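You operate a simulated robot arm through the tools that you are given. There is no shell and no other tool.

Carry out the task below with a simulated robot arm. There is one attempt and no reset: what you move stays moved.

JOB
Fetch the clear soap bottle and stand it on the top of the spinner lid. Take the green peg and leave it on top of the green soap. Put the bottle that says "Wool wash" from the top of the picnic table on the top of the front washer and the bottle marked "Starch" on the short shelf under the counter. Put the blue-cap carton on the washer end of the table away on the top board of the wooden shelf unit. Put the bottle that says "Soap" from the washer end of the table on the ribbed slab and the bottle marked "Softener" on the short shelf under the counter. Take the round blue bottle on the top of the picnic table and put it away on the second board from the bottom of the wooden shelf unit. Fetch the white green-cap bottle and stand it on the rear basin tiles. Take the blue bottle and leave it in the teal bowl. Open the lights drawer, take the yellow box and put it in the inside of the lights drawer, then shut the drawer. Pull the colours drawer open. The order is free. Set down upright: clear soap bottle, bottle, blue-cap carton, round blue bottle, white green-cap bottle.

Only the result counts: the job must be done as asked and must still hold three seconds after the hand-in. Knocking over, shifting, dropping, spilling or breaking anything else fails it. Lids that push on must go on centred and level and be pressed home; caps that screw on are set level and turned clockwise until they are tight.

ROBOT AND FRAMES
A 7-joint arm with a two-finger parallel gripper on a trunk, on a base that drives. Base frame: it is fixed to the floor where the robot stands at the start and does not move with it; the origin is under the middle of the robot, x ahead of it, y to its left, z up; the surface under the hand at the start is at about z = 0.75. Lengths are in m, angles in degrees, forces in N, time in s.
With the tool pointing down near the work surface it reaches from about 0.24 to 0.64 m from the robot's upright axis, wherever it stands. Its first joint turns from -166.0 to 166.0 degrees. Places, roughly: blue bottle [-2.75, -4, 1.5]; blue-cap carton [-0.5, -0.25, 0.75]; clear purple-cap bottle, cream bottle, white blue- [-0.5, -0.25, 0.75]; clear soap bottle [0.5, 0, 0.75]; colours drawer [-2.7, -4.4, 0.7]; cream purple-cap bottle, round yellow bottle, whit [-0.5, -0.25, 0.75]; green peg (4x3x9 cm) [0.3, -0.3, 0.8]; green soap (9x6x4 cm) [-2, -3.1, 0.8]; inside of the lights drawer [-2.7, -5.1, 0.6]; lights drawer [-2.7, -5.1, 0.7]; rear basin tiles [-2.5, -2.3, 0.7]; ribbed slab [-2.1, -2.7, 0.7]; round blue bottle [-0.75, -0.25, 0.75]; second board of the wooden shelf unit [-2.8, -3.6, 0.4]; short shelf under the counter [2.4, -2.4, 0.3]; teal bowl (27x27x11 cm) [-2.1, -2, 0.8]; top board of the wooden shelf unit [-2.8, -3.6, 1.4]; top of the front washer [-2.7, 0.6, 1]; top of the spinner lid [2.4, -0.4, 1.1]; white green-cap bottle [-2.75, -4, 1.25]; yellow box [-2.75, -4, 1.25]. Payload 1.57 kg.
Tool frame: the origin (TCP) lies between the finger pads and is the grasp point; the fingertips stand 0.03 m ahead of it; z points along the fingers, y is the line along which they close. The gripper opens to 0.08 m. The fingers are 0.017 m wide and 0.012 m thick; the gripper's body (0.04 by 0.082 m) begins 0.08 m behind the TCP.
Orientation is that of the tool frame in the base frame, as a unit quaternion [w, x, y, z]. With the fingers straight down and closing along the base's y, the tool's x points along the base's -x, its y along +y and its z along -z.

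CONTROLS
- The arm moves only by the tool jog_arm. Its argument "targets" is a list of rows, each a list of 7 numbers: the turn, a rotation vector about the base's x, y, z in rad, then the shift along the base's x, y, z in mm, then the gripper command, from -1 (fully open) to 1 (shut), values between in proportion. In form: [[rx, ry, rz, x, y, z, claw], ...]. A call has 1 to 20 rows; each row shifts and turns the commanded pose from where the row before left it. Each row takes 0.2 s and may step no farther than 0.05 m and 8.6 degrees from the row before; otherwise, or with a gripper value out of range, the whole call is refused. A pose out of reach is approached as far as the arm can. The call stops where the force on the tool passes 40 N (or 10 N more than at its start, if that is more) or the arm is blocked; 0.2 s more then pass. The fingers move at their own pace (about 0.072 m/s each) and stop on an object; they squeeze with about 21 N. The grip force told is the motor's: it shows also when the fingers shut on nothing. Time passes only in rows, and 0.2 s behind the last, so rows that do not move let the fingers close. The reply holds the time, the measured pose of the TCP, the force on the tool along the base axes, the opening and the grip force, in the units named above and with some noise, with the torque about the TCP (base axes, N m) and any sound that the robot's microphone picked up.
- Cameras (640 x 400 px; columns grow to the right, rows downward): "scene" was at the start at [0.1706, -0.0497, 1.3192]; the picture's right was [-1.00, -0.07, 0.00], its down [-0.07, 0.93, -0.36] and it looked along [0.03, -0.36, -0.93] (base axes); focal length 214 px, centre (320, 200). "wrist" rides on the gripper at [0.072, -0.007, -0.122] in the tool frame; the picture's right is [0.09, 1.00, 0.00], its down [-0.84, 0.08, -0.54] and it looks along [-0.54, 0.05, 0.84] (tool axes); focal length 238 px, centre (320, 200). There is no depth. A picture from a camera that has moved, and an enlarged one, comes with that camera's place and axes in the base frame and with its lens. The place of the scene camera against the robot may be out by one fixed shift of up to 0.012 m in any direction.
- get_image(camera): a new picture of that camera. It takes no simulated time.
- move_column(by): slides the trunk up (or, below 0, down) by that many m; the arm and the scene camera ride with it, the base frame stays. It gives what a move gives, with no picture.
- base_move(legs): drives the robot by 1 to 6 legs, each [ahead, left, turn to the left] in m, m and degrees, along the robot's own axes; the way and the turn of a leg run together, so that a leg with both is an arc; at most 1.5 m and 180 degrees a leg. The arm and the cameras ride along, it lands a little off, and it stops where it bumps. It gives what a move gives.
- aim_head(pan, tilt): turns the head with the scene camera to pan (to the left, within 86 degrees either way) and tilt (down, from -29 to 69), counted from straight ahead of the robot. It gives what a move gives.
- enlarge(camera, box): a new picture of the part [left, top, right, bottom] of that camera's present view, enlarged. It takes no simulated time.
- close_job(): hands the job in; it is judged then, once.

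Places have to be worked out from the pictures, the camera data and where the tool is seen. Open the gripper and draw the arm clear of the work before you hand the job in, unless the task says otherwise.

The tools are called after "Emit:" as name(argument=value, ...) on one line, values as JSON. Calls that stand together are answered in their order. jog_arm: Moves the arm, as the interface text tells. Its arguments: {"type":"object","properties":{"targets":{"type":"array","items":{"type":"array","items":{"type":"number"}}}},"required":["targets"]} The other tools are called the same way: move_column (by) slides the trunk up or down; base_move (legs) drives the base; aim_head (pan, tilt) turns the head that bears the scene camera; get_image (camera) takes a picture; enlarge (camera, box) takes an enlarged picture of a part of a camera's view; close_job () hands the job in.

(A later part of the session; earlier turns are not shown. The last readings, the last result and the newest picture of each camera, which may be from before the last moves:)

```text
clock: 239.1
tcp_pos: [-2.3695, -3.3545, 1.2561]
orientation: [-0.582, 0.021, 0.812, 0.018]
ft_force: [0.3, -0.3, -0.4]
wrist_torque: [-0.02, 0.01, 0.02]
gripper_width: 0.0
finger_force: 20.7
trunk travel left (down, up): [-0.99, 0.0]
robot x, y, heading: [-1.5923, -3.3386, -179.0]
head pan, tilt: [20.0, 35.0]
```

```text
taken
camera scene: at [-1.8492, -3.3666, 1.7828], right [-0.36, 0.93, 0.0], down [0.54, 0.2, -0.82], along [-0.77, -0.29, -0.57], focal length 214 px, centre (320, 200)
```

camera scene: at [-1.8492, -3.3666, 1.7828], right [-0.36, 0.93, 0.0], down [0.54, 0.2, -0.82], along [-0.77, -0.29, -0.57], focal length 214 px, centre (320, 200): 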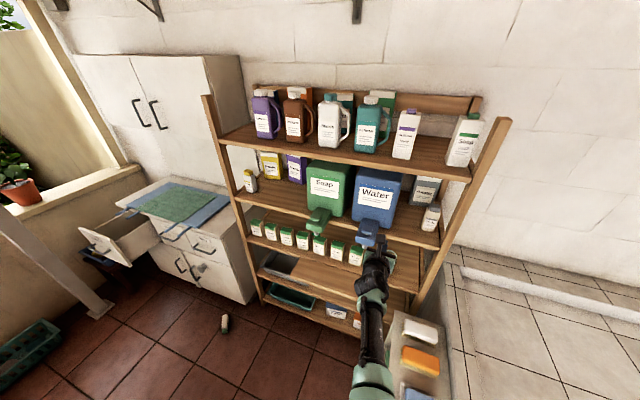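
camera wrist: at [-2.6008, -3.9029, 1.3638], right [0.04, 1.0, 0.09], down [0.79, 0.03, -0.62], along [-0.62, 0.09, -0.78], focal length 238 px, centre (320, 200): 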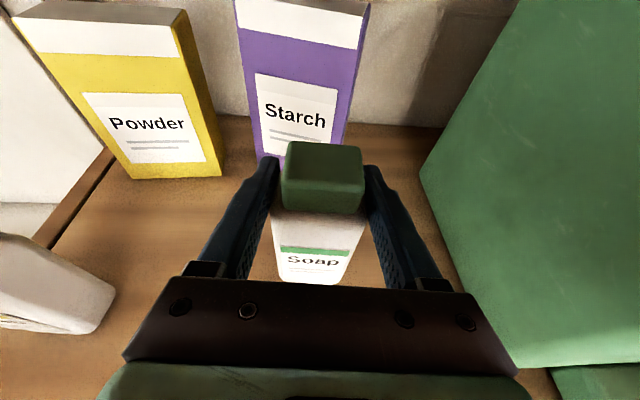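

Emit:
enlarge(camera="scene", box=[230, 140, 450, 280])

Emit:
enlarge(camera="scene", box=[180, 290, 280, 350])

```text
2.86 times, centred on (340, 210) of scene
camera zoom: at [-1.8492, -3.3666, 1.7828], right [-0.36, 0.93, 0.0], down [0.54, 0.2, -0.82], along [-0.77, -0.29, -0.57], focal length 613 px, centre (263, 171)
```

zoom: 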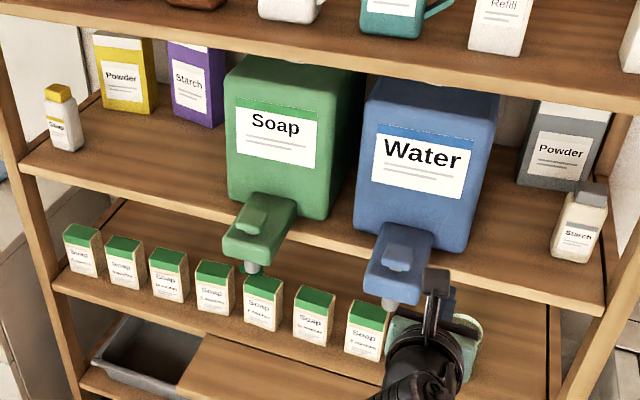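

```text
6.40 times, centred on (230, 320) of scene
camera zoom: at [-1.8492, -3.3666, 1.7828], right [-0.36, 0.93, 0.0], down [0.54, 0.2, -0.82], along [-0.77, -0.29, -0.57], focal length 1373 px, centre (896, -568)
```

zoom: 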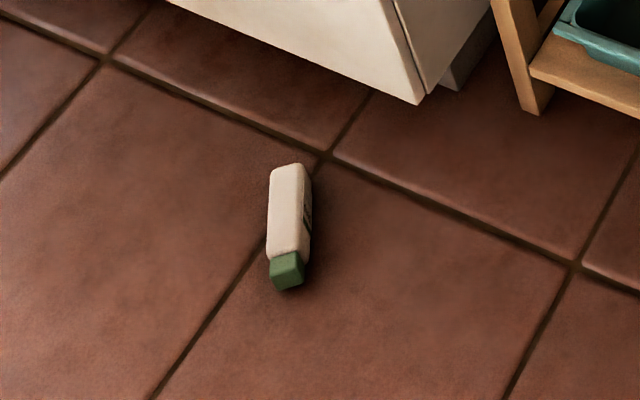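

Canisters look undisturbed, and the bottle lies intact on the floor at about (-2.35, -4.355), axis bearing 41° with its cap toward the robot side. I retract the arm and roll the tool back 180°, so that a later roll turns the bottle upright.

Emit:
jog_arm(targets=[[0, 0, 0, 45, 0, 0, -1], [0, 0, 0, 45, 0, 0, -1], [0, 0, 0, 45, 0, 0, -1], [0, 0, 0, 45, 0, 0, -1], [-0.1343, 0, -0.0487, 40, 0, 0, -1], [-0.1343, 0, -0.0487, 0, 0, 0, -1], [-0.1343, 0, -0.0487, 0, 0, 0, -1], [-0.1343, 0, -0.0487, 0, 0, 0, -1], [-0.1343, 0, -0.0487, 0, 0, 0, -1], [-0.1343, 0, -0.0487, 0, 0, 0, -1], [-0.1343, 0, -0.0487, 0, 0, 0, -1], [-0.1343, 0, -0.0487, 0, 0, 0, -1], [-0.1343, 0, -0.0487, 0, 0, 0, -1], [-0.1343, 0, -0.0487, 0, 0, 0, -1], [-0.1343, 0, -0.0487, 0, 0, 0, -1], [-0.1343, 0, -0.0487, 0, 0, 0, -1], [-0.1343, 0, -0.0487, 0, 0, 0, -1], [-0.1343, 0, -0.0487, 0, 0, 0, -1], [-0.1343, 0, -0.0487, 0, 0, 0, -1]])

Emit:
jog_arm(targets=[[-0.1343, 0, -0.0487, 0, 0, 0, -1], [-0.1343, 0, -0.0487, 0, 0, 0, -1], [-0.1343, 0, -0.0487, 0, 0, 0, -1], [-0.1343, 0, -0.0487, 0, 0, 0, -1], [-0.1343, 0, -0.0487, 0, 0, 0, -1], [-0.1343, 0, -0.0487, 0, 0, 0, -1], [-0.1343, 0, -0.0487, 0, 0, 0, -1], [0, -0.145, 0, 0, 0, 0, -1], [0, -0.145, 0, 0, 0, 0, -1], [0, -0.145, 0, 0, 0, 0, -1], [0, -0.145, 0, 0, 0, 0, -1], [0, -0.145, 0, 0, 0, 0, -1], [0, -0.145, 0, 0, 0, 0, -1]])

```text
clock: 243.1
tcp_pos: [-2.1506, -3.354, 1.2559]
orientation: [-0.257, 0.734, 0.395, -0.489]
ft_force: [0.7, 0.4, 0.0]
wrist_torque: [0.04, -0.01, 0.0]
gripper_width: 0.0801
finger_force: 0.1
trunk travel left (down, up): [-0.99, 0.0]
robot x, y, heading: [-1.5916, -3.3376, -179.0]
head pan, tilt: [20.0, 35.0]
```

```text
clock: 245.9
tcp_pos: [-2.1505, -3.3557, 1.2572]
orientation: [0.026, 0.986, -0.002, -0.164]
ft_force: [-0.4, 0.0, -0.4]
wrist_torque: [-0.01, 0.01, -0.03]
gripper_width: 0.0799
finger_force: 0.1
trunk travel left (down, up): [-0.99, 0.0]
robot x, y, heading: [-1.5904, -3.3403, -179.3]
head pan, tilt: [20.0, 35.0]
```

Emit:
base_move(legs=[[0.15, 0.25, 0], [0, 0, 40], [0.466, 0.178, 0]])

Emit:
aim_head(pan=0, tilt=60)

Emit:
get_image(camera="scene")

Emit:
get_image(camera="wrist")

```text
clock: 252.3
tcp_pos: [-2.4016, -4.398, 1.2562]
orientation: [0.08, 0.93, 0.327, -0.147]
ft_force: [0.2, -0.1, -0.2]
wrist_torque: [0.02, 0.01, -0.01]
gripper_width: 0.0801
finger_force: 0.1
trunk travel left (down, up): [-0.99, 0.0]
robot x, y, heading: [-1.9798, -4.0372, -140.1]
head pan, tilt: [20.0, 35.0]
```

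```text
clock: 253.2
tcp_pos: [-2.402, -4.3973, 1.2558]
orientation: [0.08, 0.93, 0.327, -0.147]
ft_force: [0.8, 0.1, 0.0]
wrist_torque: [-0.03, 0.03, -0.01]
gripper_width: 0.0802
finger_force: 0.1
trunk travel left (down, up): [-0.99, 0.0]
robot x, y, heading: [-1.9784, -4.0369, -140.0]
head pan, tilt: [0.0, 60.0]
```

```text
taken
camera scene: at [-2.1632, -4.1816, 1.7487], right [-0.64, 0.77, 0.0], down [0.66, 0.56, -0.5], along [-0.38, -0.32, -0.87], focal length 214 px, centre (320, 200)
```

scene: 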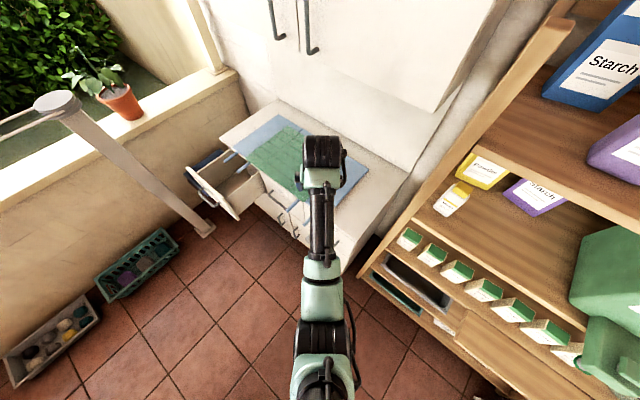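

```text
taken
camera wrist: at [-2.3266, -4.321, 1.348], right [0.7, -0.72, 0.02], down [-0.45, -0.42, 0.79], along [-0.56, -0.56, -0.62], focal length 238 px, centre (320, 200)
```

wrist: 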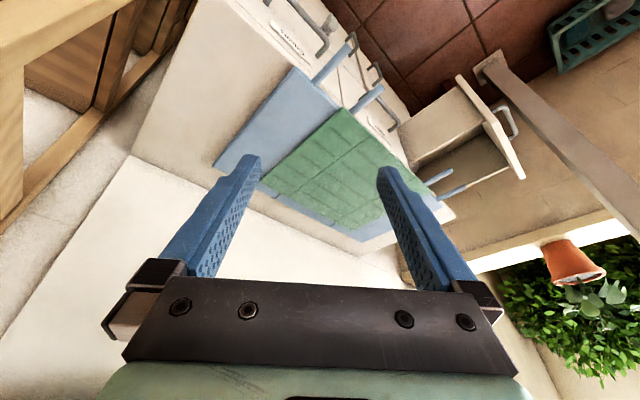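

I shift the hand inward over the bottle and lower the trunk in stages, checking the wrist view.

Emit:
jog_arm(targets=[[0, 0, 0, 35, 28, 0, -1], [0, 0, 0, 20, 16, 0, -1]])

Emit:
move_column(by=-0.4)

Emit:
get_image(camera="wrist")

Emit:
get_image(camera="scene")

```text
clock: 253.8
tcp_pos: [-2.3472, -4.3551, 1.2563]
orientation: [0.079, 0.93, 0.327, -0.146]
ft_force: [0.1, -0.9, 0.1]
wrist_torque: [0.0, -0.01, 0.01]
gripper_width: 0.08
finger_force: 0.1
trunk travel left (down, up): [-0.99, 0.0]
robot x, y, heading: [-1.9774, -4.0351, -140.2]
head pan, tilt: [0.0, 60.0]
```

```text
clock: 257.6
tcp_pos: [-2.347, -4.3552, 0.8567]
orientation: [0.08, 0.93, 0.327, -0.147]
ft_force: [0.2, -0.2, 0.1]
wrist_torque: [0.01, -0.03, -0.01]
gripper_width: 0.0801
finger_force: 0.0
trunk travel left (down, up): [-0.59, 0.4]
robot x, y, heading: [-1.9782, -4.0344, -140.1]
head pan, tilt: [0.0, 60.0]
```

```text
taken
camera wrist: at [-2.2731, -4.2778, 0.9478], right [0.7, -0.72, 0.02], down [-0.45, -0.42, 0.79], along [-0.56, -0.56, -0.62], focal length 238 px, centre (320, 200)
```

wrist: 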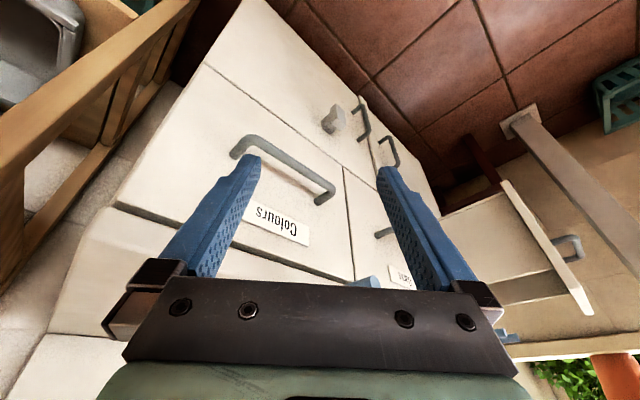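

```text
taken
camera scene: at [-2.1633, -4.1816, 1.3486], right [-0.64, 0.77, 0.0], down [0.66, 0.56, -0.5], along [-0.38, -0.32, -0.87], focal length 214 px, centre (320, 200)
```

scene: 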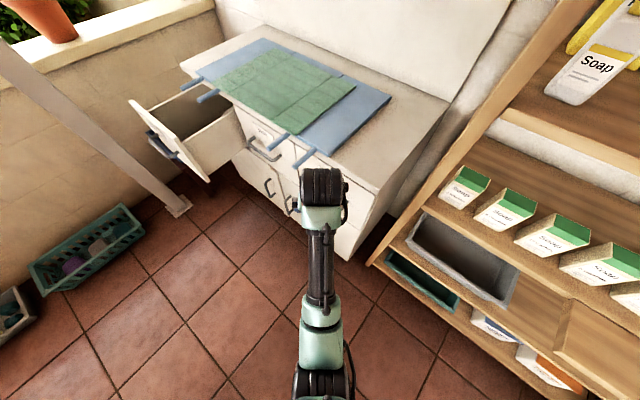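

The arm hides the bottle, so I swing it aside to measure the bottle from this close view.

Emit:
jog_arm(targets=[[0, 0, 0, 30, -36, 0, -1], [0, 0, 0, 30, -36, 0, -1], [0, 0, 0, 30, -36, 0, -1], [0, 0, 0, 10, -12, 0, -1]])

Emit:
enlarge(camera="scene", box=[240, 200, 400, 350])

```text
clock: 258.6
tcp_pos: [-2.2464, -4.4771, 0.8579]
orientation: [0.079, 0.93, 0.327, -0.147]
ft_force: [0.6, 0.7, -0.4]
wrist_torque: [-0.01, -0.06, 0.01]
gripper_width: 0.0799
finger_force: 0.0
trunk travel left (down, up): [-0.59, 0.4]
robot x, y, heading: [-1.978, -4.0349, -140.1]
head pan, tilt: [0.0, 60.0]
```

```text
2.67 times, centred on (320, 275) of scene
camera zoom: at [-2.1633, -4.1815, 1.3486], right [-0.64, 0.77, 0.0], down [0.66, 0.56, -0.5], along [-0.38, -0.32, -0.87], focal length 572 px, centre (320, 0)
```

zoom: 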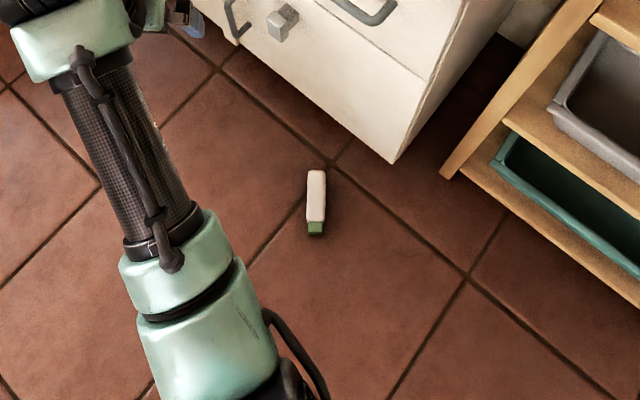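

The bottle's axis runs from (-2.394, -4.383) to the cap at (-2.295, -4.305). I'll grasp at (-2.331, -4.333), so I move there with a small roll correction and go lower.

Emit:
jog_arm(targets=[[0.041, 0.0335, 0, -24, 41, 0, -1], [0, 0, 0, -24, 41, 0, -1], [0, 0, 0, -24, 41, 0, -1], [0, 0, 0, -13, 21, 0, -1]])

Emit:
move_column(by=-0.4)

Emit:
get_image(camera="wrist")

```text
clock: 259.6
tcp_pos: [-2.3352, -4.3292, 0.8557]
orientation: [0.055, 0.929, 0.331, -0.156]
ft_force: [0.4, -0.5, -0.1]
wrist_torque: [0.0, 0.01, -0.02]
gripper_width: 0.0798
finger_force: 0.1
trunk travel left (down, up): [-0.59, 0.4]
robot x, y, heading: [-1.9745, -4.038, -140.3]
head pan, tilt: [0.0, 60.0]
```

```text
clock: 263.5
tcp_pos: [-2.3351, -4.3293, 0.4563]
orientation: [0.055, 0.929, 0.33, -0.156]
ft_force: [0.2, 0.0, -0.1]
wrist_torque: [0.0, -0.03, -0.02]
gripper_width: 0.08
finger_force: 0.1
trunk travel left (down, up): [-0.19, 0.8]
robot x, y, heading: [-1.9808, -4.0344, -140.1]
head pan, tilt: [0.0, 60.0]
```

```text
taken
camera wrist: at [-2.2577, -4.256, 0.5489], right [0.7, -0.72, -0.03], down [-0.43, -0.45, 0.79], along [-0.58, -0.53, -0.62], focal length 238 px, centre (320, 200)
```

wrist: 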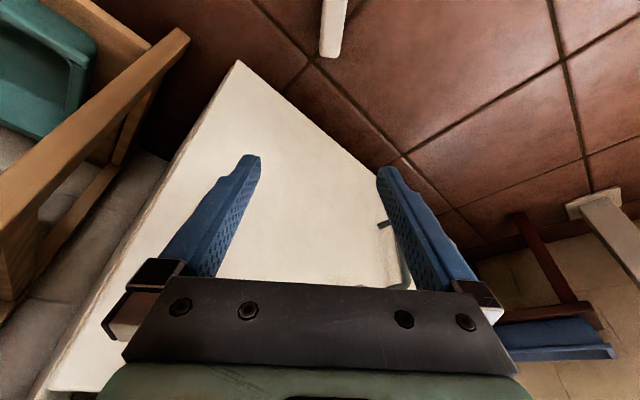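

Emit:
move_column(by=-0.19)

Emit:
jog_arm(targets=[[0, 0, 0, 2, -2, -45, -1], [0, 0, 0, 2, -2, -45, -1], [0, 0, 0, 0, 0, -45, -1]])

Emit:
get_image(camera="wrist")

Emit:
get_image(camera="scene")

```text
clock: 265.6
tcp_pos: [-2.3348, -4.3308, 0.2673]
orientation: [0.054, 0.929, 0.331, -0.156]
ft_force: [0.3, 0.1, -0.2]
wrist_torque: [-0.03, -0.03, 0.0]
gripper_width: 0.0801
finger_force: 0.1
trunk travel left (down, up): [0.0, 0.99]
robot x, y, heading: [-1.9779, -4.0374, -140.1]
head pan, tilt: [0.0, 60.0]
```

```text
clock: 266.4
tcp_pos: [-2.3328, -4.3355, 0.129]
orientation: [0.055, 0.929, 0.332, -0.155]
ft_force: [0.8, 0.1, 0.4]
wrist_torque: [0.0, 0.02, 0.02]
gripper_width: 0.08
finger_force: 0.0
trunk travel left (down, up): [0.0, 0.99]
robot x, y, heading: [-1.9753, -4.037, -140.2]
head pan, tilt: [0.0, 60.0]
```

```text
taken
camera wrist: at [-2.2558, -4.2611, 0.2213], right [0.7, -0.72, -0.03], down [-0.43, -0.45, 0.79], along [-0.58, -0.53, -0.62], focal length 238 px, centre (320, 200)
```

wrist: 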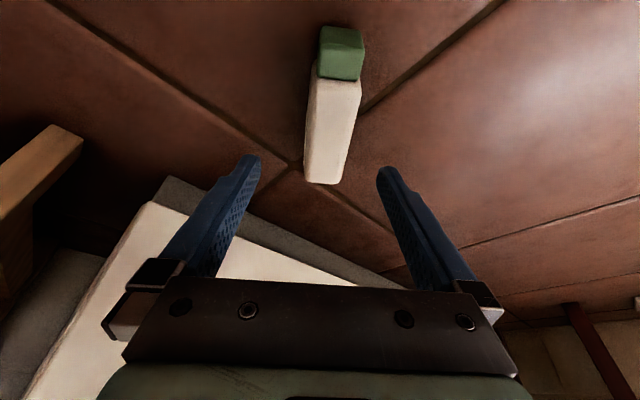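

```text
taken
camera scene: at [-2.1633, -4.1816, 0.759], right [-0.64, 0.77, 0.0], down [0.66, 0.56, -0.5], along [-0.38, -0.32, -0.87], focal length 214 px, centre (320, 200)
```

scene: 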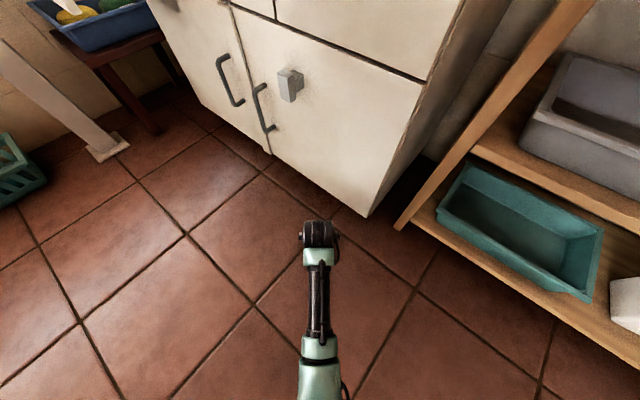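

The bottle is aligned between the fingers. I lower to z ≈ 0.038 and close.

Emit:
jog_arm(targets=[[0, 0, 0, 4, -1, -35, -1], [0, 0, 0, 0, 0, -35, -1], [0, 0, 0, 0, 0, -21, -1], [0, 0, 0, 0, 0, 0, 1], [0, 0, 0, 0, 0, 0, 1], [0, 0, 0, 0, 0, 0, 1], [0, 0, 0, 0, 0, 0, 1]])

Emit:
get_image(camera="wrist")

```text
clock: 267.9
tcp_pos: [-2.3278, -4.3343, 0.0391]
orientation: [0.056, 0.929, 0.331, -0.155]
ft_force: [-0.5, -1.3, 1.1]
wrist_torque: [-0.05, 0.0, 0.02]
gripper_width: 0.0396
finger_force: 21.3
trunk travel left (down, up): [0.0, 0.99]
robot x, y, heading: [-1.9788, -4.0375, -140.2]
head pan, tilt: [0.0, 60.0]
```

```text
taken
camera wrist: at [-2.2499, -4.2611, 0.1312], right [0.7, -0.72, -0.03], down [-0.43, -0.45, 0.78], along [-0.58, -0.53, -0.62], focal length 238 px, centre (320, 200)
```

wrist: 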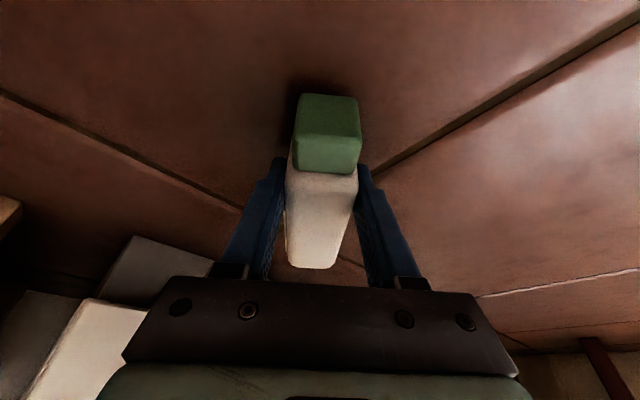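

Gripped at 39.6 mm. I lift with the arm, then the trunk, and check it again.

Emit:
jog_arm(targets=[[0, 0, 0, 0, 0, 20, 1], [0, 0, 0, 0, 0, 40, 1], [0, 0, 0, 10, 8, 45, 1], [0, 0, 0, 20, 16, 40, 1], [0, 0, 0, 20, 16, 40, 1]])

Emit:
move_column(by=0.4)

Emit:
get_image(camera="wrist")

```text
clock: 269.1
tcp_pos: [-2.2774, -4.2913, 0.2249]
orientation: [0.054, 0.929, 0.331, -0.155]
ft_force: [-0.3, -0.2, -2.0]
wrist_torque: [0.03, -0.04, 0.01]
gripper_width: 0.0398
finger_force: 20.9
trunk travel left (down, up): [0.0, 0.99]
robot x, y, heading: [-1.9799, -4.0368, -140.0]
head pan, tilt: [0.0, 60.0]
```

```text
clock: 273.0
tcp_pos: [-2.2782, -4.2914, 0.6248]
orientation: [0.054, 0.929, 0.33, -0.155]
ft_force: [-0.2, 0.1, -2.4]
wrist_torque: [0.01, -0.02, 0.01]
gripper_width: 0.0399
finger_force: 21.1
trunk travel left (down, up): [-0.4, 0.59]
robot x, y, heading: [-1.9786, -4.0357, -140.3]
head pan, tilt: [0.0, 60.0]
```

```text
taken
camera wrist: at [-2.2009, -4.2175, 0.7174], right [0.7, -0.72, -0.03], down [-0.43, -0.45, 0.78], along [-0.58, -0.53, -0.62], focal length 238 px, centre (320, 200)
```

wrist: 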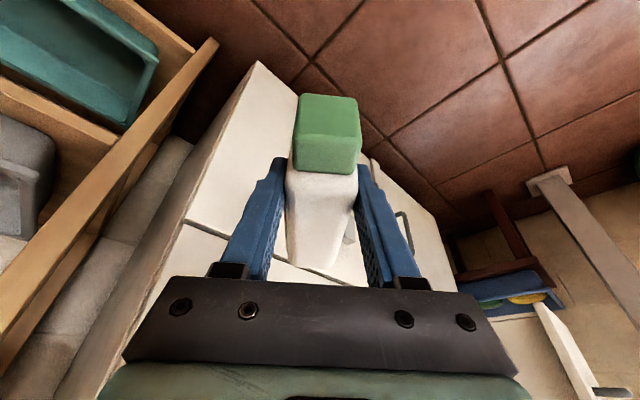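

Secure. I raise the trunk further and retreat by the same way, with the hand kept close, away from the shelf's taps.

Emit:
move_column(by=0.35)

Emit:
base_move(legs=[[-0.466, -0.178, 0], [0, 0, -39.8]])

```text
clock: 276.4
tcp_pos: [-2.2786, -4.2915, 0.9749]
orientation: [0.054, 0.929, 0.331, -0.155]
ft_force: [-1.0, 0.1, -2.5]
wrist_torque: [0.01, -0.05, 0.0]
gripper_width: 0.0398
finger_force: 20.8
trunk travel left (down, up): [-0.75, 0.24]
robot x, y, heading: [-1.9798, -4.0351, -139.9]
head pan, tilt: [0.0, 60.0]
```

```text
clock: 281.2
tcp_pos: [-2.1189, -3.5948, 0.9747]
orientation: [-0.003, 0.986, -0.019, -0.165]
ft_force: [-0.4, 0.0, -2.2]
wrist_torque: [0.01, -0.04, 0.02]
gripper_width: 0.0399
finger_force: 21.1
trunk travel left (down, up): [-0.75, 0.24]
robot x, y, heading: [-1.7248, -3.6013, 178.6]
head pan, tilt: [0.0, 60.0]
```

Emit:
move_column(by=0.24)

Emit:
base_move(legs=[[-0.14, -0.3, 1.4], [0, -1.0, 0]])

Emit:
aim_head(pan=0, tilt=50)

Emit:
get_image(camera="scene")

```text
clock: 283.7
tcp_pos: [-2.1185, -3.5957, 1.2156]
orientation: [-0.005, 0.986, -0.019, -0.165]
ft_force: [0.1, -0.2, -2.0]
wrist_torque: [-0.01, -0.05, -0.01]
gripper_width: 0.0396
finger_force: 21.0
trunk travel left (down, up): [-0.99, 0.0]
robot x, y, heading: [-1.7259, -3.6043, 178.5]
head pan, tilt: [0.0, 60.0]
```

```text
clock: 290.7
tcp_pos: [-1.9835, -2.3232, 1.2158]
orientation: [0.0, 0.986, 0.002, -0.165]
ft_force: [-0.1, 0.3, -2.7]
wrist_torque: [0.0, -0.05, 0.01]
gripper_width: 0.0398
finger_force: 20.9
trunk travel left (down, up): [-0.99, 0.0]
robot x, y, heading: [-1.5863, -2.3119, -179.2]
head pan, tilt: [0.0, 60.0]
```

```text
clock: 291.4
tcp_pos: [-1.9842, -2.3245, 1.2146]
orientation: [0.001, 0.986, 0.002, -0.165]
ft_force: [0.5, 0.1, -1.9]
wrist_torque: [0.0, -0.08, 0.01]
gripper_width: 0.0395
finger_force: 21.4
trunk travel left (down, up): [-0.99, 0.0]
robot x, y, heading: [-1.5897, -2.3125, -179.5]
head pan, tilt: [0.0, 50.0]
```

```text
taken
camera scene: at [-1.8405, -2.3123, 1.7614], right [-0.01, 1.0, 0.0], down [0.77, 0.01, -0.64], along [-0.64, -0.01, -0.77], focal length 214 px, centre (320, 200)
```

scene: 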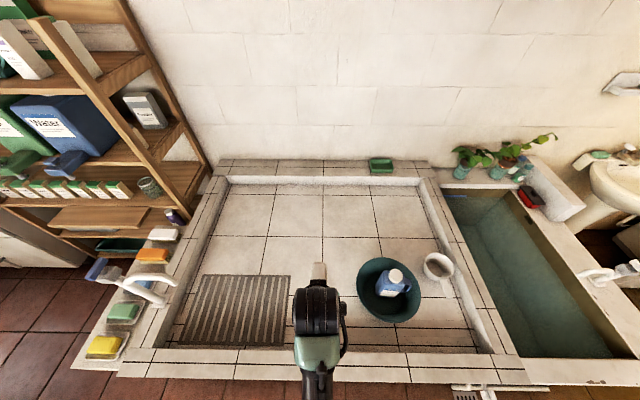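

I pitch the tool up to 20° nose-down while extending, then roll 180° to bring the bottle upright.

Emit:
jog_arm(targets=[[0, 0.145, 0, -35, 0, 0, 1], [0, 0.145, 0, -35, 0, 0, 1], [0, 0.145, 0, -35, 0, 0, 1], [0, 0.145, 0, -35, 0, 0, 1], [0, 0.145, 0, -35, 0, 0, 1], [0, 0.145, 0, -35, 0, 0, 1], [0.1343, 0, 0.0487, 0, 0, 0, 1], [0.1343, 0, 0.0487, 0, 0, 0, 1], [0.1343, 0, 0.0487, 0, 0, 0, 1], [0.1343, 0, 0.0487, 0, 0, 0, 1], [0.1343, 0, 0.0487, 0, 0, 0, 1], [0.1343, 0, 0.0487, 0, 0, 0, 1], [0.1343, 0, 0.0487, 0, 0, 0, 1], [0.1343, 0, 0.0487, 0, 0, 0, 1], [0.1343, 0, 0.0487, 0, 0, 0, 1], [0.1343, 0, 0.0487, 0, 0, 0, 1], [0.1343, 0, 0.0487, 0, 0, 0, 1]])

Emit:
jog_arm(targets=[[0.1343, 0, 0.0487, 0, 0, 0, 1], [0.1343, 0, 0.0487, 0, 0, 0, 1], [0.1343, 0, 0.0487, 0, 0, 0, 1], [0.1343, 0, 0.0487, 0, 0, 0, 1], [0.1343, 0, 0.0487, 0, 0, 0, 1], [0.1343, 0, 0.0487, 0, 0, 0, 1], [0.1343, 0, 0.0487, 0, 0, 0, 1], [0.1343, 0, 0.0487, 0, 0, 0, 1], [0.1343, 0, 0.0487, 0, 0, 0, 1], [0.1343, 0, 0.0487, 0, 0, 0, 1], [0.1343, 0, 0.0487, 0, 0, 0, 1]])

Emit:
get_image(camera="wrist")

Emit:
get_image(camera="scene")

```text
clock: 295.0
tcp_pos: [-2.1942, -2.3244, 1.2161]
orientation: [-0.413, 0.582, 0.577, -0.398]
ft_force: [-0.5, -0.1, -2.0]
wrist_torque: [0.0, -0.04, 0.01]
gripper_width: 0.0398
finger_force: 20.6
trunk travel left (down, up): [-0.99, 0.0]
robot x, y, heading: [-1.588, -2.3127, -179.4]
head pan, tilt: [0.0, 50.0]
```

```text
clock: 297.4
tcp_pos: [-2.1948, -2.3234, 1.2166]
orientation: [-0.583, 0.015, 0.812, -0.011]
ft_force: [0.9, -0.7, -2.0]
wrist_torque: [0.03, -0.02, -0.05]
gripper_width: 0.0397
finger_force: 21.5
trunk travel left (down, up): [-0.99, 0.0]
robot x, y, heading: [-1.5921, -2.3149, -179.4]
head pan, tilt: [0.0, 50.0]
```

```text
taken
camera wrist: at [-2.1041, -2.328, 1.3246], right [-0.01, 1.0, 0.05], down [0.78, 0.04, -0.62], along [-0.62, 0.03, -0.78], focal length 238 px, centre (320, 200)
```

wrist: 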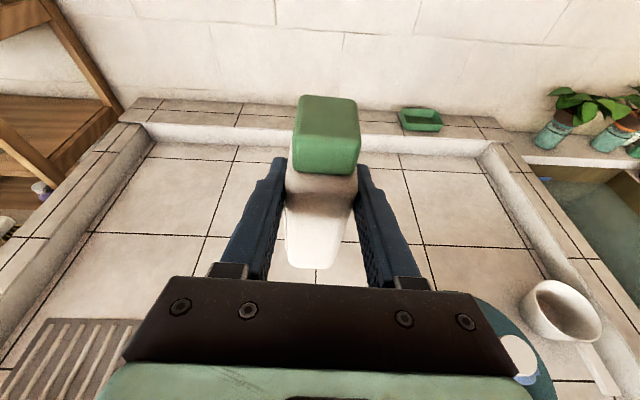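

```text
taken
camera scene: at [-1.8407, -2.3127, 1.7615], right [-0.01, 1.0, 0.0], down [0.77, 0.01, -0.64], along [-0.64, -0.01, -0.77], focal length 214 px, centre (320, 200)
```

scene: 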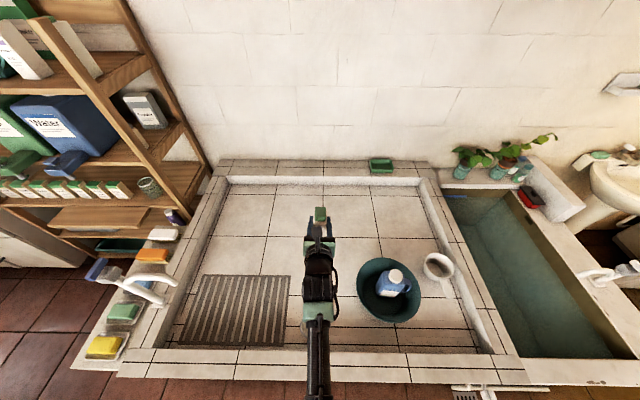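

The bottle is upright in the grip. I correct a 2° roll, raise the hand relative to the trunk, and close the distance to the tub.

Emit:
jog_arm(targets=[[0.035, 0, 0, -10, 0, 45, 1], [0, 0, 0, 0, 0, 45, 1], [0, 0, 0, 0, 0, 45, 1], [0, 0, 0, 0, 0, 45, 1]])

Emit:
base_move(legs=[[0.065, 0, -0.5]])

Emit:
move_column(by=-0.36)

```text
clock: 298.4
tcp_pos: [-2.2024, -2.3261, 1.3956]
orientation: [-0.582, -0.011, 0.813, 0.015]
ft_force: [0.4, 0.7, -1.5]
wrist_torque: [-0.02, -0.01, 0.01]
gripper_width: 0.0401
finger_force: 20.4
trunk travel left (down, up): [-0.99, 0.0]
robot x, y, heading: [-1.5885, -2.3145, -179.3]
head pan, tilt: [0.0, 50.0]
```

```text
clock: 299.4
tcp_pos: [-2.2646, -2.323, 1.3968]
orientation: [-0.584, -0.008, 0.812, 0.017]
ft_force: [-1.0, -0.1, -1.8]
wrist_torque: [0.0, -0.03, 0.01]
gripper_width: 0.0396
finger_force: 21.5
trunk travel left (down, up): [-0.99, 0.0]
robot x, y, heading: [-1.6527, -2.3137, -179.7]
head pan, tilt: [0.0, 50.0]
```

```text
clock: 302.9
tcp_pos: [-2.2661, -2.324, 1.0358]
orientation: [-0.582, -0.009, 0.813, 0.017]
ft_force: [0.3, -0.2, -2.4]
wrist_torque: [0.02, -0.06, 0.0]
gripper_width: 0.0397
finger_force: 21.3
trunk travel left (down, up): [-0.63, 0.36]
robot x, y, heading: [-1.6548, -2.3154, -179.4]
head pan, tilt: [0.0, 50.0]
```

Emit:
jog_arm(targets=[[-0.037, 0, 0, -45, 2, 0, 1], [0, 0, 0, -45, 2, 0, 1], [0, 0, 0, -45, 2, 0, 1], [0, 0, 0, -45, 2, 0, 1], [0, 0, 0, -35, 0, 0, 1], [0, 0, 0, 0, 0, 0, 1]])

Emit:
get_image(camera="scene")

Emit:
get_image(camera="wrist")

```text
clock: 304.3
tcp_pos: [-2.4792, -2.3127, 1.0335]
orientation: [-0.583, 0.002, 0.813, 0.0]
ft_force: [-0.2, 0.2, -1.0]
wrist_torque: [0.01, -0.04, 0.0]
gripper_width: 0.0399
finger_force: 20.9
trunk travel left (down, up): [-0.63, 0.36]
robot x, y, heading: [-1.6546, -2.3175, -179.5]
head pan, tilt: [0.0, 50.0]
```

```text
taken
camera scene: at [-1.9044, -2.3114, 1.4015], right [-0.01, 1.0, 0.0], down [0.77, 0.01, -0.64], along [-0.64, 0.0, -0.77], focal length 214 px, centre (320, 200)
```

scene: 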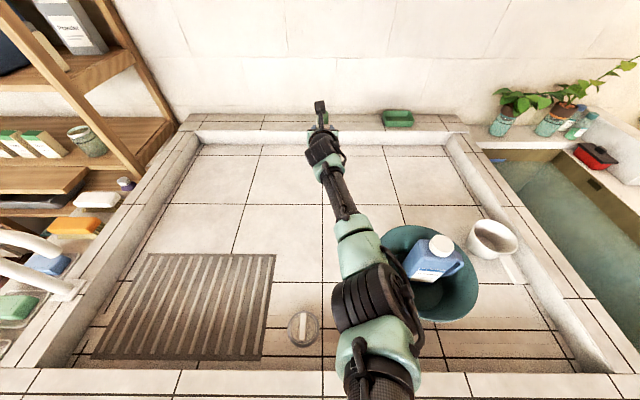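

```text
taken
camera wrist: at [-2.3884, -2.3198, 1.1414], right [-0.02, 1.0, 0.09], down [0.78, 0.07, -0.62], along [-0.62, 0.05, -0.78], focal length 238 px, centre (320, 200)
```

wrist: 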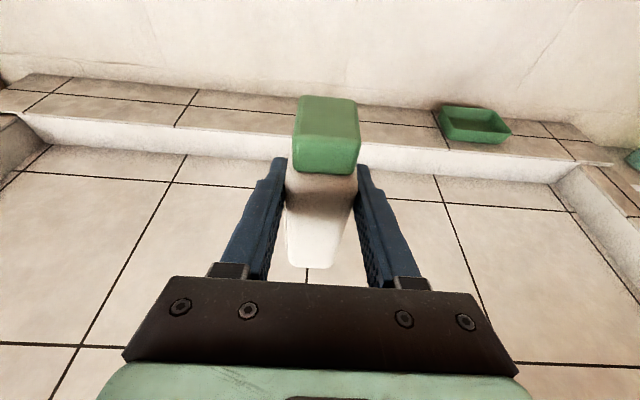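

The tile floor comes out at z ≈ 0.739, so release should be at TCP z ≈ 0.82. I nudge the base closer and lower in two stages.

Emit:
base_move(legs=[[0.015, 0, 0]])

Emit:
move_column(by=-0.12)

Emit:
jog_arm(targets=[[0, 0, 0, -10, 0, -15, 1], [0, 0, 0, 0, 0, -15, 1], [0, 0, 0, 0, 0, -10, 1], [0, 0, 0, 0, 0, 0, 1]])

Emit:
get_image(camera="scene")

Emit:
get_image(camera="wrist")

```text
clock: 305.2
tcp_pos: [-2.4902, -2.3132, 1.0323]
orientation: [-0.581, 0.003, 0.814, 0.002]
ft_force: [0.4, 0.9, -2.0]
wrist_torque: [0.03, 0.01, 0.0]
gripper_width: 0.0395
finger_force: 20.6
trunk travel left (down, up): [-0.63, 0.36]
robot x, y, heading: [-1.6623, -2.3153, -179.7]
head pan, tilt: [0.0, 50.0]
stopped in leg 1: the robot was blocked; the commanded pose is now the measured one
```

```text
clock: 306.7
tcp_pos: [-2.4906, -2.3126, 0.9141]
orientation: [-0.582, 0.003, 0.813, 0.002]
ft_force: [-0.4, 0.3, -2.2]
wrist_torque: [0.0, -0.03, -0.02]
gripper_width: 0.0397
finger_force: 21.0
trunk travel left (down, up): [-0.51, 0.48]
robot x, y, heading: [-1.6648, -2.318, -179.6]
head pan, tilt: [0.0, 50.0]
```

```text
clock: 307.7
tcp_pos: [-2.5017, -2.3148, 0.8728]
orientation: [-0.582, 0.003, 0.813, 0.002]
ft_force: [-0.4, 0.3, -2.3]
wrist_torque: [0.01, 0.0, -0.02]
gripper_width: 0.0398
finger_force: 21.3
trunk travel left (down, up): [-0.51, 0.48]
robot x, y, heading: [-1.6655, -2.3136, -179.6]
head pan, tilt: [0.0, 50.0]
```

```text
taken
camera scene: at [-1.9157, -2.3116, 1.2815], right [-0.01, 1.0, 0.0], down [0.77, 0.01, -0.64], along [-0.64, 0.0, -0.77], focal length 214 px, centre (320, 200)
```

scene: 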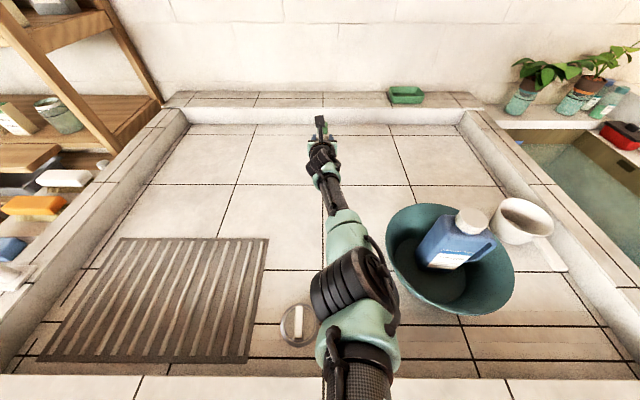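

```text
taken
camera wrist: at [-2.4107, -2.3206, 0.9807], right [-0.02, 1.0, 0.09], down [0.78, 0.07, -0.62], along [-0.62, 0.05, -0.78], focal length 238 px, centre (320, 200)
```

wrist: 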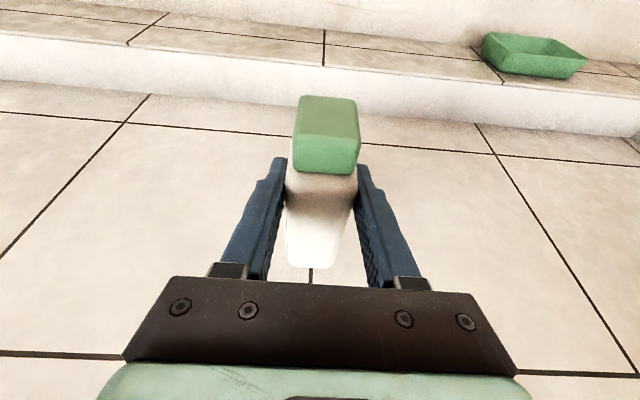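

Emit:
jog_arm(targets=[[0, 0, 0, 0, 0, -15, 1], [0, 0, 0, 0, 0, -15, 1], [0, 0, 0, 0, 0, -5, 1], [0, 0, 0, 0, 0, -5, 1], [0, 0, 0, 0, 0, 0, 1]])

```text
clock: 308.9
tcp_pos: [-2.4954, -2.3165, 0.8321]
orientation: [-0.582, 0.003, 0.813, 0.002]
ft_force: [-0.1, 0.4, -3.0]
wrist_torque: [-0.01, 0.0, 0.01]
gripper_width: 0.0401
finger_force: 20.6
out of reach, approached as far as the arm can: row 3
trunk travel left (down, up): [-0.51, 0.48]
robot x, y, heading: [-1.6652, -2.3133, -179.6]
head pan, tilt: [0.0, 50.0]
```

Emit:
move_column(by=-0.008)

Emit:
enlarge(camera="scene", box=[270, 100, 380, 210])

```text
clock: 309.4
tcp_pos: [-2.496, -2.3162, 0.8269]
orientation: [-0.584, 0.003, 0.812, 0.002]
ft_force: [-2.3, 0.6, 4.3]
wrist_torque: [0.09, 0.05, 0.0]
gripper_width: 0.0399
finger_force: 20.7
trunk travel left (down, up): [-0.502, 0.488]
robot x, y, heading: [-1.6633, -2.3172, -179.8]
head pan, tilt: [0.0, 50.0]
```

```text
3.64 times, centred on (325, 155) of scene
camera zoom: at [-1.915, -2.3116, 1.2737], right [-0.01, 1.0, 0.0], down [0.77, 0.01, -0.64], along [-0.64, 0.0, -0.77], focal length 780 px, centre (302, 364)
```

zoom: 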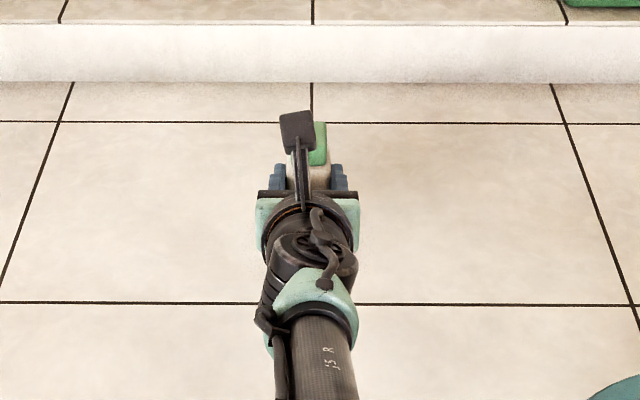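

Contact is felt (+7 N). I open the fingers and draw back along the tool axis.

Emit:
jog_arm(targets=[[0, 0, 0, 0, 0, 0, 0.3], [0, 0, 0, 0, 0, 0, 0], [0, 0, 0, 0, 0, 0, -0.5], [0, 0, 0, 0, 0, 0, -1], [0, 0, 0, 0, 0, 0, -1]])

Emit:
get_image(camera="wrist")

```text
clock: 310.6
tcp_pos: [-2.4955, -2.3164, 0.8252]
orientation: [-0.583, 0.003, 0.813, 0.002]
ft_force: [-1.0, 1.0, 0.6]
wrist_torque: [-0.02, 0.03, 0.02]
gripper_width: 0.0799
finger_force: 0.0
trunk travel left (down, up): [-0.502, 0.488]
robot x, y, heading: [-1.6681, -2.319, -179.5]
head pan, tilt: [0.0, 50.0]
```

```text
taken
camera wrist: at [-2.4051, -2.3223, 0.9324], right [-0.02, 1.0, 0.09], down [0.78, 0.07, -0.62], along [-0.62, 0.05, -0.78], focal length 238 px, centre (320, 200)
```

wrist: 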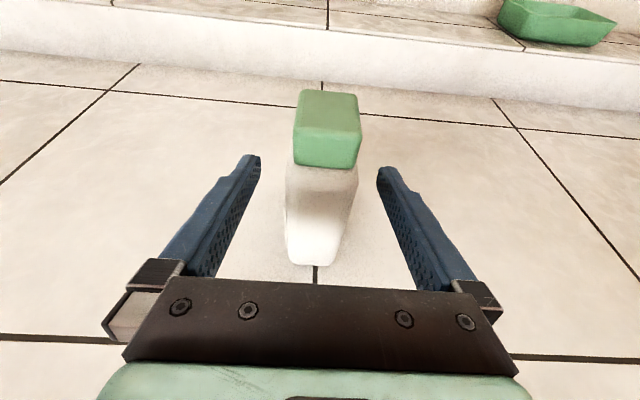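

Released and standing. I withdraw straight back and slightly up.

Emit:
jog_arm(targets=[[0, 0, 0, 25, 0, 8, -1], [0, 0, 0, 40, 0, 14, -1], [0, 0, 0, 40, 0, 14, -1], [0, 0, 0, 40, 0, 14, -1], [0, 0, 0, 0, 0, 40, -1], [0, 0, 0, 0, 0, 40, -1], [0, 0, 0, 0, 0, 40, -1]])

Emit:
get_image(camera="wrist")

Emit:
get_image(camera="scene")

```text
clock: 312.2
tcp_pos: [-2.5235, -2.3136, 0.9187]
orientation: [-0.583, -0.002, 0.813, 0.006]
ft_force: [0.0, -0.1, -0.6]
wrist_torque: [-0.01, 0.0, -0.02]
gripper_width: 0.0801
finger_force: 0.0
out of reach, approached as far as the arm can: row 1, 2, 3, 4, 5, 6, 7
trunk travel left (down, up): [-0.502, 0.488]
robot x, y, heading: [-1.6623, -2.3159, -179.6]
head pan, tilt: [0.0, 50.0]
```

```text
taken
camera wrist: at [-2.4328, -2.3217, 1.0261], right [-0.03, 0.99, 0.1], down [0.78, 0.08, -0.62], along [-0.62, 0.06, -0.78], focal length 238 px, centre (320, 200)
```

wrist: 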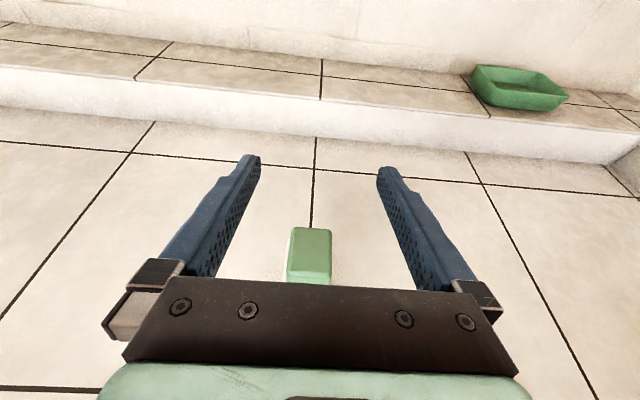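

```text
taken
camera scene: at [-1.9152, -2.3118, 1.2736], right [-0.01, 1.0, 0.0], down [0.77, 0.01, -0.64], along [-0.64, 0.0, -0.77], focal length 214 px, centre (320, 200)
```

scene: 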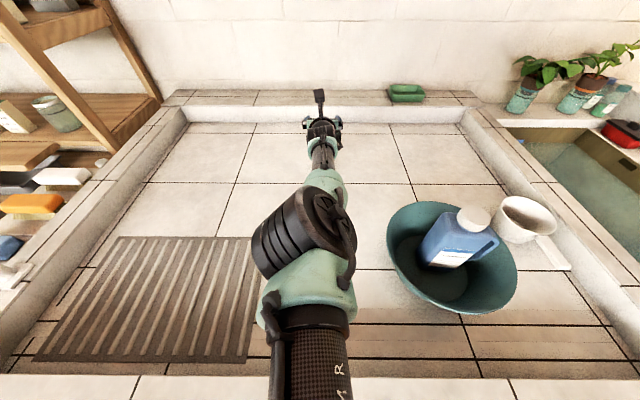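

The arm is near a singular stretch and rose above the bottle instead of retreating. The bottle still stands. I raise the trunk for clearance before retracting.

Emit:
move_column(by=0.3)

Emit:
jog_arm(targets=[[0, 0, 0, 20, 0, 0, -1], [0, 0, 0, 20, 0, 0, -1], [0, 0, 0, 40, 0, 0, -1]])

Emit:
get_image(camera="scene")

Emit:
get_image(camera="wrist")

```text
clock: 315.2
tcp_pos: [-2.524, -2.3137, 1.2188]
orientation: [-0.582, 0.003, 0.813, 0.002]
ft_force: [-1.1, -0.5, -0.1]
wrist_torque: [0.02, -0.01, 0.01]
gripper_width: 0.0801
finger_force: 0.2
trunk travel left (down, up): [-0.802, 0.188]
robot x, y, heading: [-1.6633, -2.3165, -179.8]
head pan, tilt: [0.0, 50.0]
```

```text
clock: 316.1
tcp_pos: [-2.5193, -2.3162, 1.2]
orientation: [-0.582, 0.002, 0.813, 0.001]
ft_force: [0.5, -0.2, 0.2]
wrist_torque: [0.01, 0.02, 0.01]
gripper_width: 0.0801
finger_force: 0.1
out of reach, approached as far as the arm can: row 1, 2, 3
trunk travel left (down, up): [-0.802, 0.188]
robot x, y, heading: [-1.6659, -2.3123, -179.6]
head pan, tilt: [0.0, 50.0]
```

```text
taken
camera scene: at [-1.9155, -2.3117, 1.5735], right [-0.01, 1.0, 0.0], down [0.77, 0.01, -0.64], along [-0.64, 0.0, -0.77], focal length 214 px, centre (320, 200)
```

scene: 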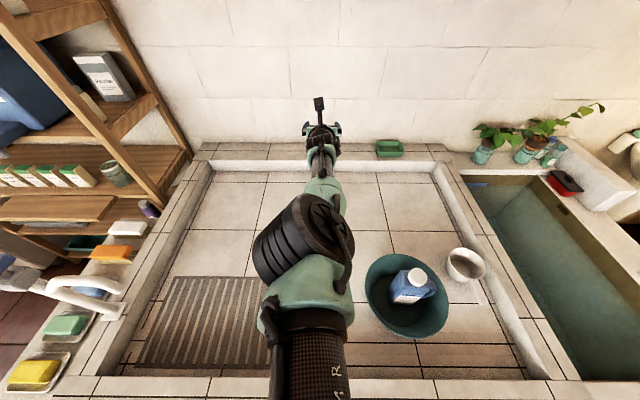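

```text
taken
camera wrist: at [-2.4285, -2.3226, 1.3078], right [-0.02, 1.0, 0.09], down [0.78, 0.07, -0.62], along [-0.62, 0.05, -0.78], focal length 238 px, centre (320, 200)
```

wrist: 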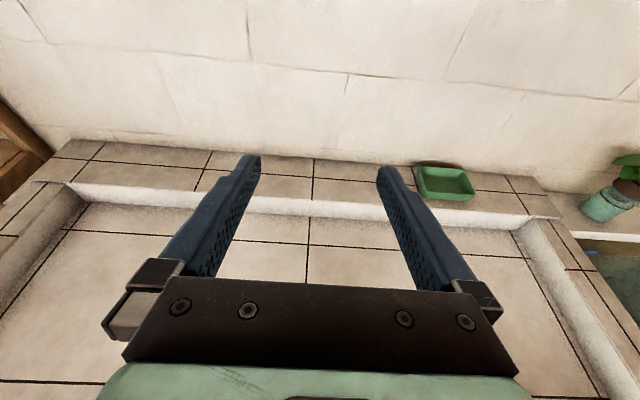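

The elbow is nearly straight and sticking. I try unfolding it with a lateral retreat.

Emit:
jog_arm(targets=[[0, 0, 0, 20, -30, 0, -1], [0, 0, 0, 20, -40, 0, -1], [0, 0, 0, 30, -35, 0, -1], [0, 0, 0, 30, -35, 0, -1]])

Emit:
get_image(camera="scene")

```text
clock: 317.1
tcp_pos: [-2.4931, -2.4653, 1.1803]
orientation: [-0.582, 0.003, 0.813, 0.003]
ft_force: [0.0, -0.1, 0.2]
wrist_torque: [0.0, -0.02, -0.04]
gripper_width: 0.0799
finger_force: 0.2
out of reach, approached as far as the arm can: row 1, 2, 3, 4
trunk travel left (down, up): [-0.802, 0.188]
robot x, y, heading: [-1.6663, -2.3152, -179.7]
head pan, tilt: [0.0, 50.0]
```

```text
taken
camera scene: at [-1.9152, -2.3128, 1.5736], right [-0.01, 1.0, 0.0], down [0.77, 0.01, -0.64], along [-0.64, 0.0, -0.77], focal length 214 px, centre (320, 200)
```

scene: 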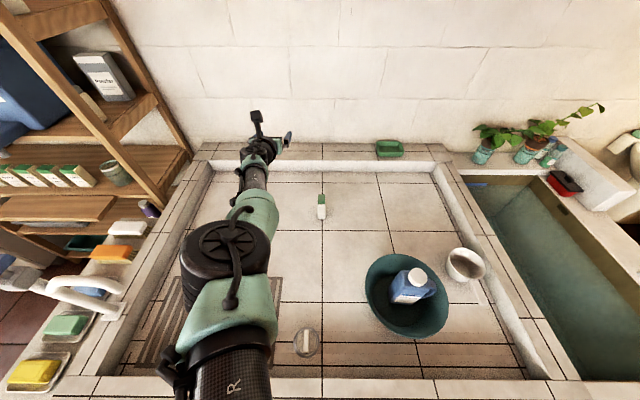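

The bottle stands on the rear tiles. I keep commanding retraction.

Emit:
jog_arm(targets=[[0, 0, 0, 45, 0, 0, -1], [0, 0, 0, 45, 0, 0, -1], [0, 0, 0, 45, 0, 0, -1], [0, 0, 0, 45, 0, 0, -1]])

Emit:
get_image(camera="scene")

```text
clock: 318.1
tcp_pos: [-2.4558, -2.5144, 1.1217]
orientation: [-0.583, 0.002, 0.812, 0.001]
ft_force: [0.4, 0.5, -0.8]
wrist_torque: [-0.01, 0.03, -0.01]
gripper_width: 0.08
finger_force: 0.0
out of reach, approached as far as the arm can: row 1, 2, 3, 4
trunk travel left (down, up): [-0.802, 0.188]
robot x, y, heading: [-1.6663, -2.3153, -179.7]
head pan, tilt: [0.0, 50.0]
```

```text
taken
camera scene: at [-1.9154, -2.3121, 1.5736], right [-0.01, 1.0, 0.0], down [0.77, 0.01, -0.64], along [-0.64, 0.0, -0.77], focal length 214 px, centre (320, 200)
```

scene: 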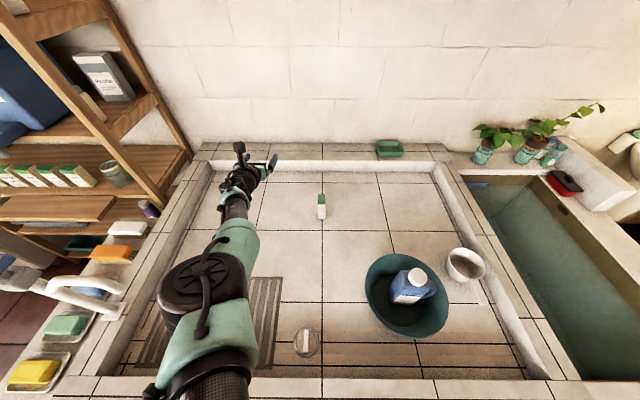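

The elbow has flipped to the left side. I bring the hand back up and across to the right at long reach, to let it flip back.

Emit:
jog_arm(targets=[[0, 0, 0, -20, 30, 30, -1], [0, 0, 0, -20, 30, 30, -1], [0, 0, 0, -20, 30, 30, -1], [0, 0, 0, -20, 30, 30, -1], [0, 0, 0, 0, 45, 0, -1], [0, 0, 0, 0, 45, 0, -1], [0, 0, 0, 0, 45, 0, -1]])

Emit:
get_image(camera="scene")

```text
clock: 319.6
tcp_pos: [-2.5286, -2.2672, 1.2386]
orientation: [-0.582, 0.002, 0.813, -0.001]
ft_force: [0.1, -0.1, -0.8]
wrist_torque: [0.0, 0.01, -0.01]
gripper_width: 0.0799
finger_force: 0.1
out of reach, approached as far as the arm can: row 4, 6
trunk travel left (down, up): [-0.802, 0.188]
robot x, y, heading: [-1.664, -2.3153, -179.8]
head pan, tilt: [0.0, 50.0]
```

```text
taken
camera scene: at [-1.9152, -2.3096, 1.5735], right [-0.01, 1.0, 0.0], down [0.77, 0.0, -0.64], along [-0.64, -0.01, -0.77], focal length 214 px, centre (320, 200)
```

scene: 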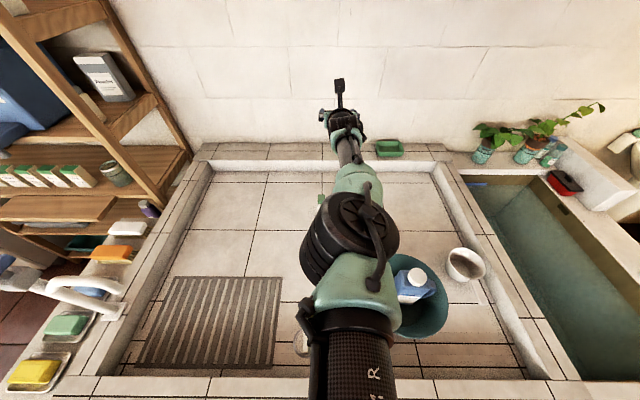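

Emit:
jog_arm(targets=[[0, 0, 0, 30, 0, 30, -1], [0, 0, 0, 40, 0, 20, -1], [0, 0, 0, 45, 0, 0, -1], [0, 0, 0, 45, 0, 0, -1], [0, 0, 0, 45, 0, 0, -1]])

Emit:
get_image(camera="scene")

```text
clock: 320.9
tcp_pos: [-2.3213, -2.2695, 1.2859]
orientation: [-0.583, 0.004, 0.813, 0.002]
ft_force: [1.0, -0.5, -1.0]
wrist_torque: [0.0, 0.02, 0.02]
gripper_width: 0.0801
finger_force: 0.0
trunk travel left (down, up): [-0.802, 0.188]
robot x, y, heading: [-1.6668, -2.3165, -179.6]
head pan, tilt: [0.0, 50.0]
```

```text
taken
camera scene: at [-1.9144, -2.3119, 1.5737], right [-0.01, 1.0, 0.0], down [0.77, 0.01, -0.64], along [-0.64, 0.0, -0.77], focal length 214 px, centre (320, 200)
```

scene: 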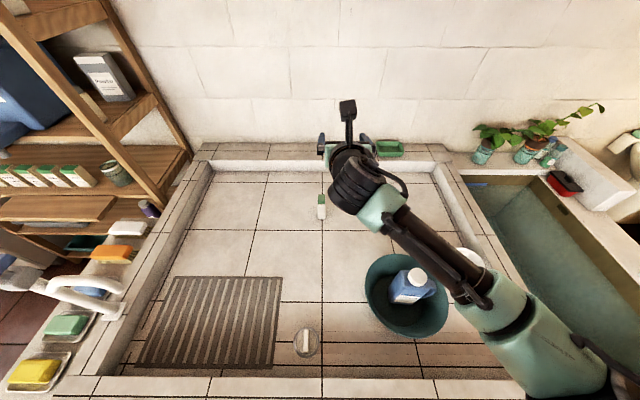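

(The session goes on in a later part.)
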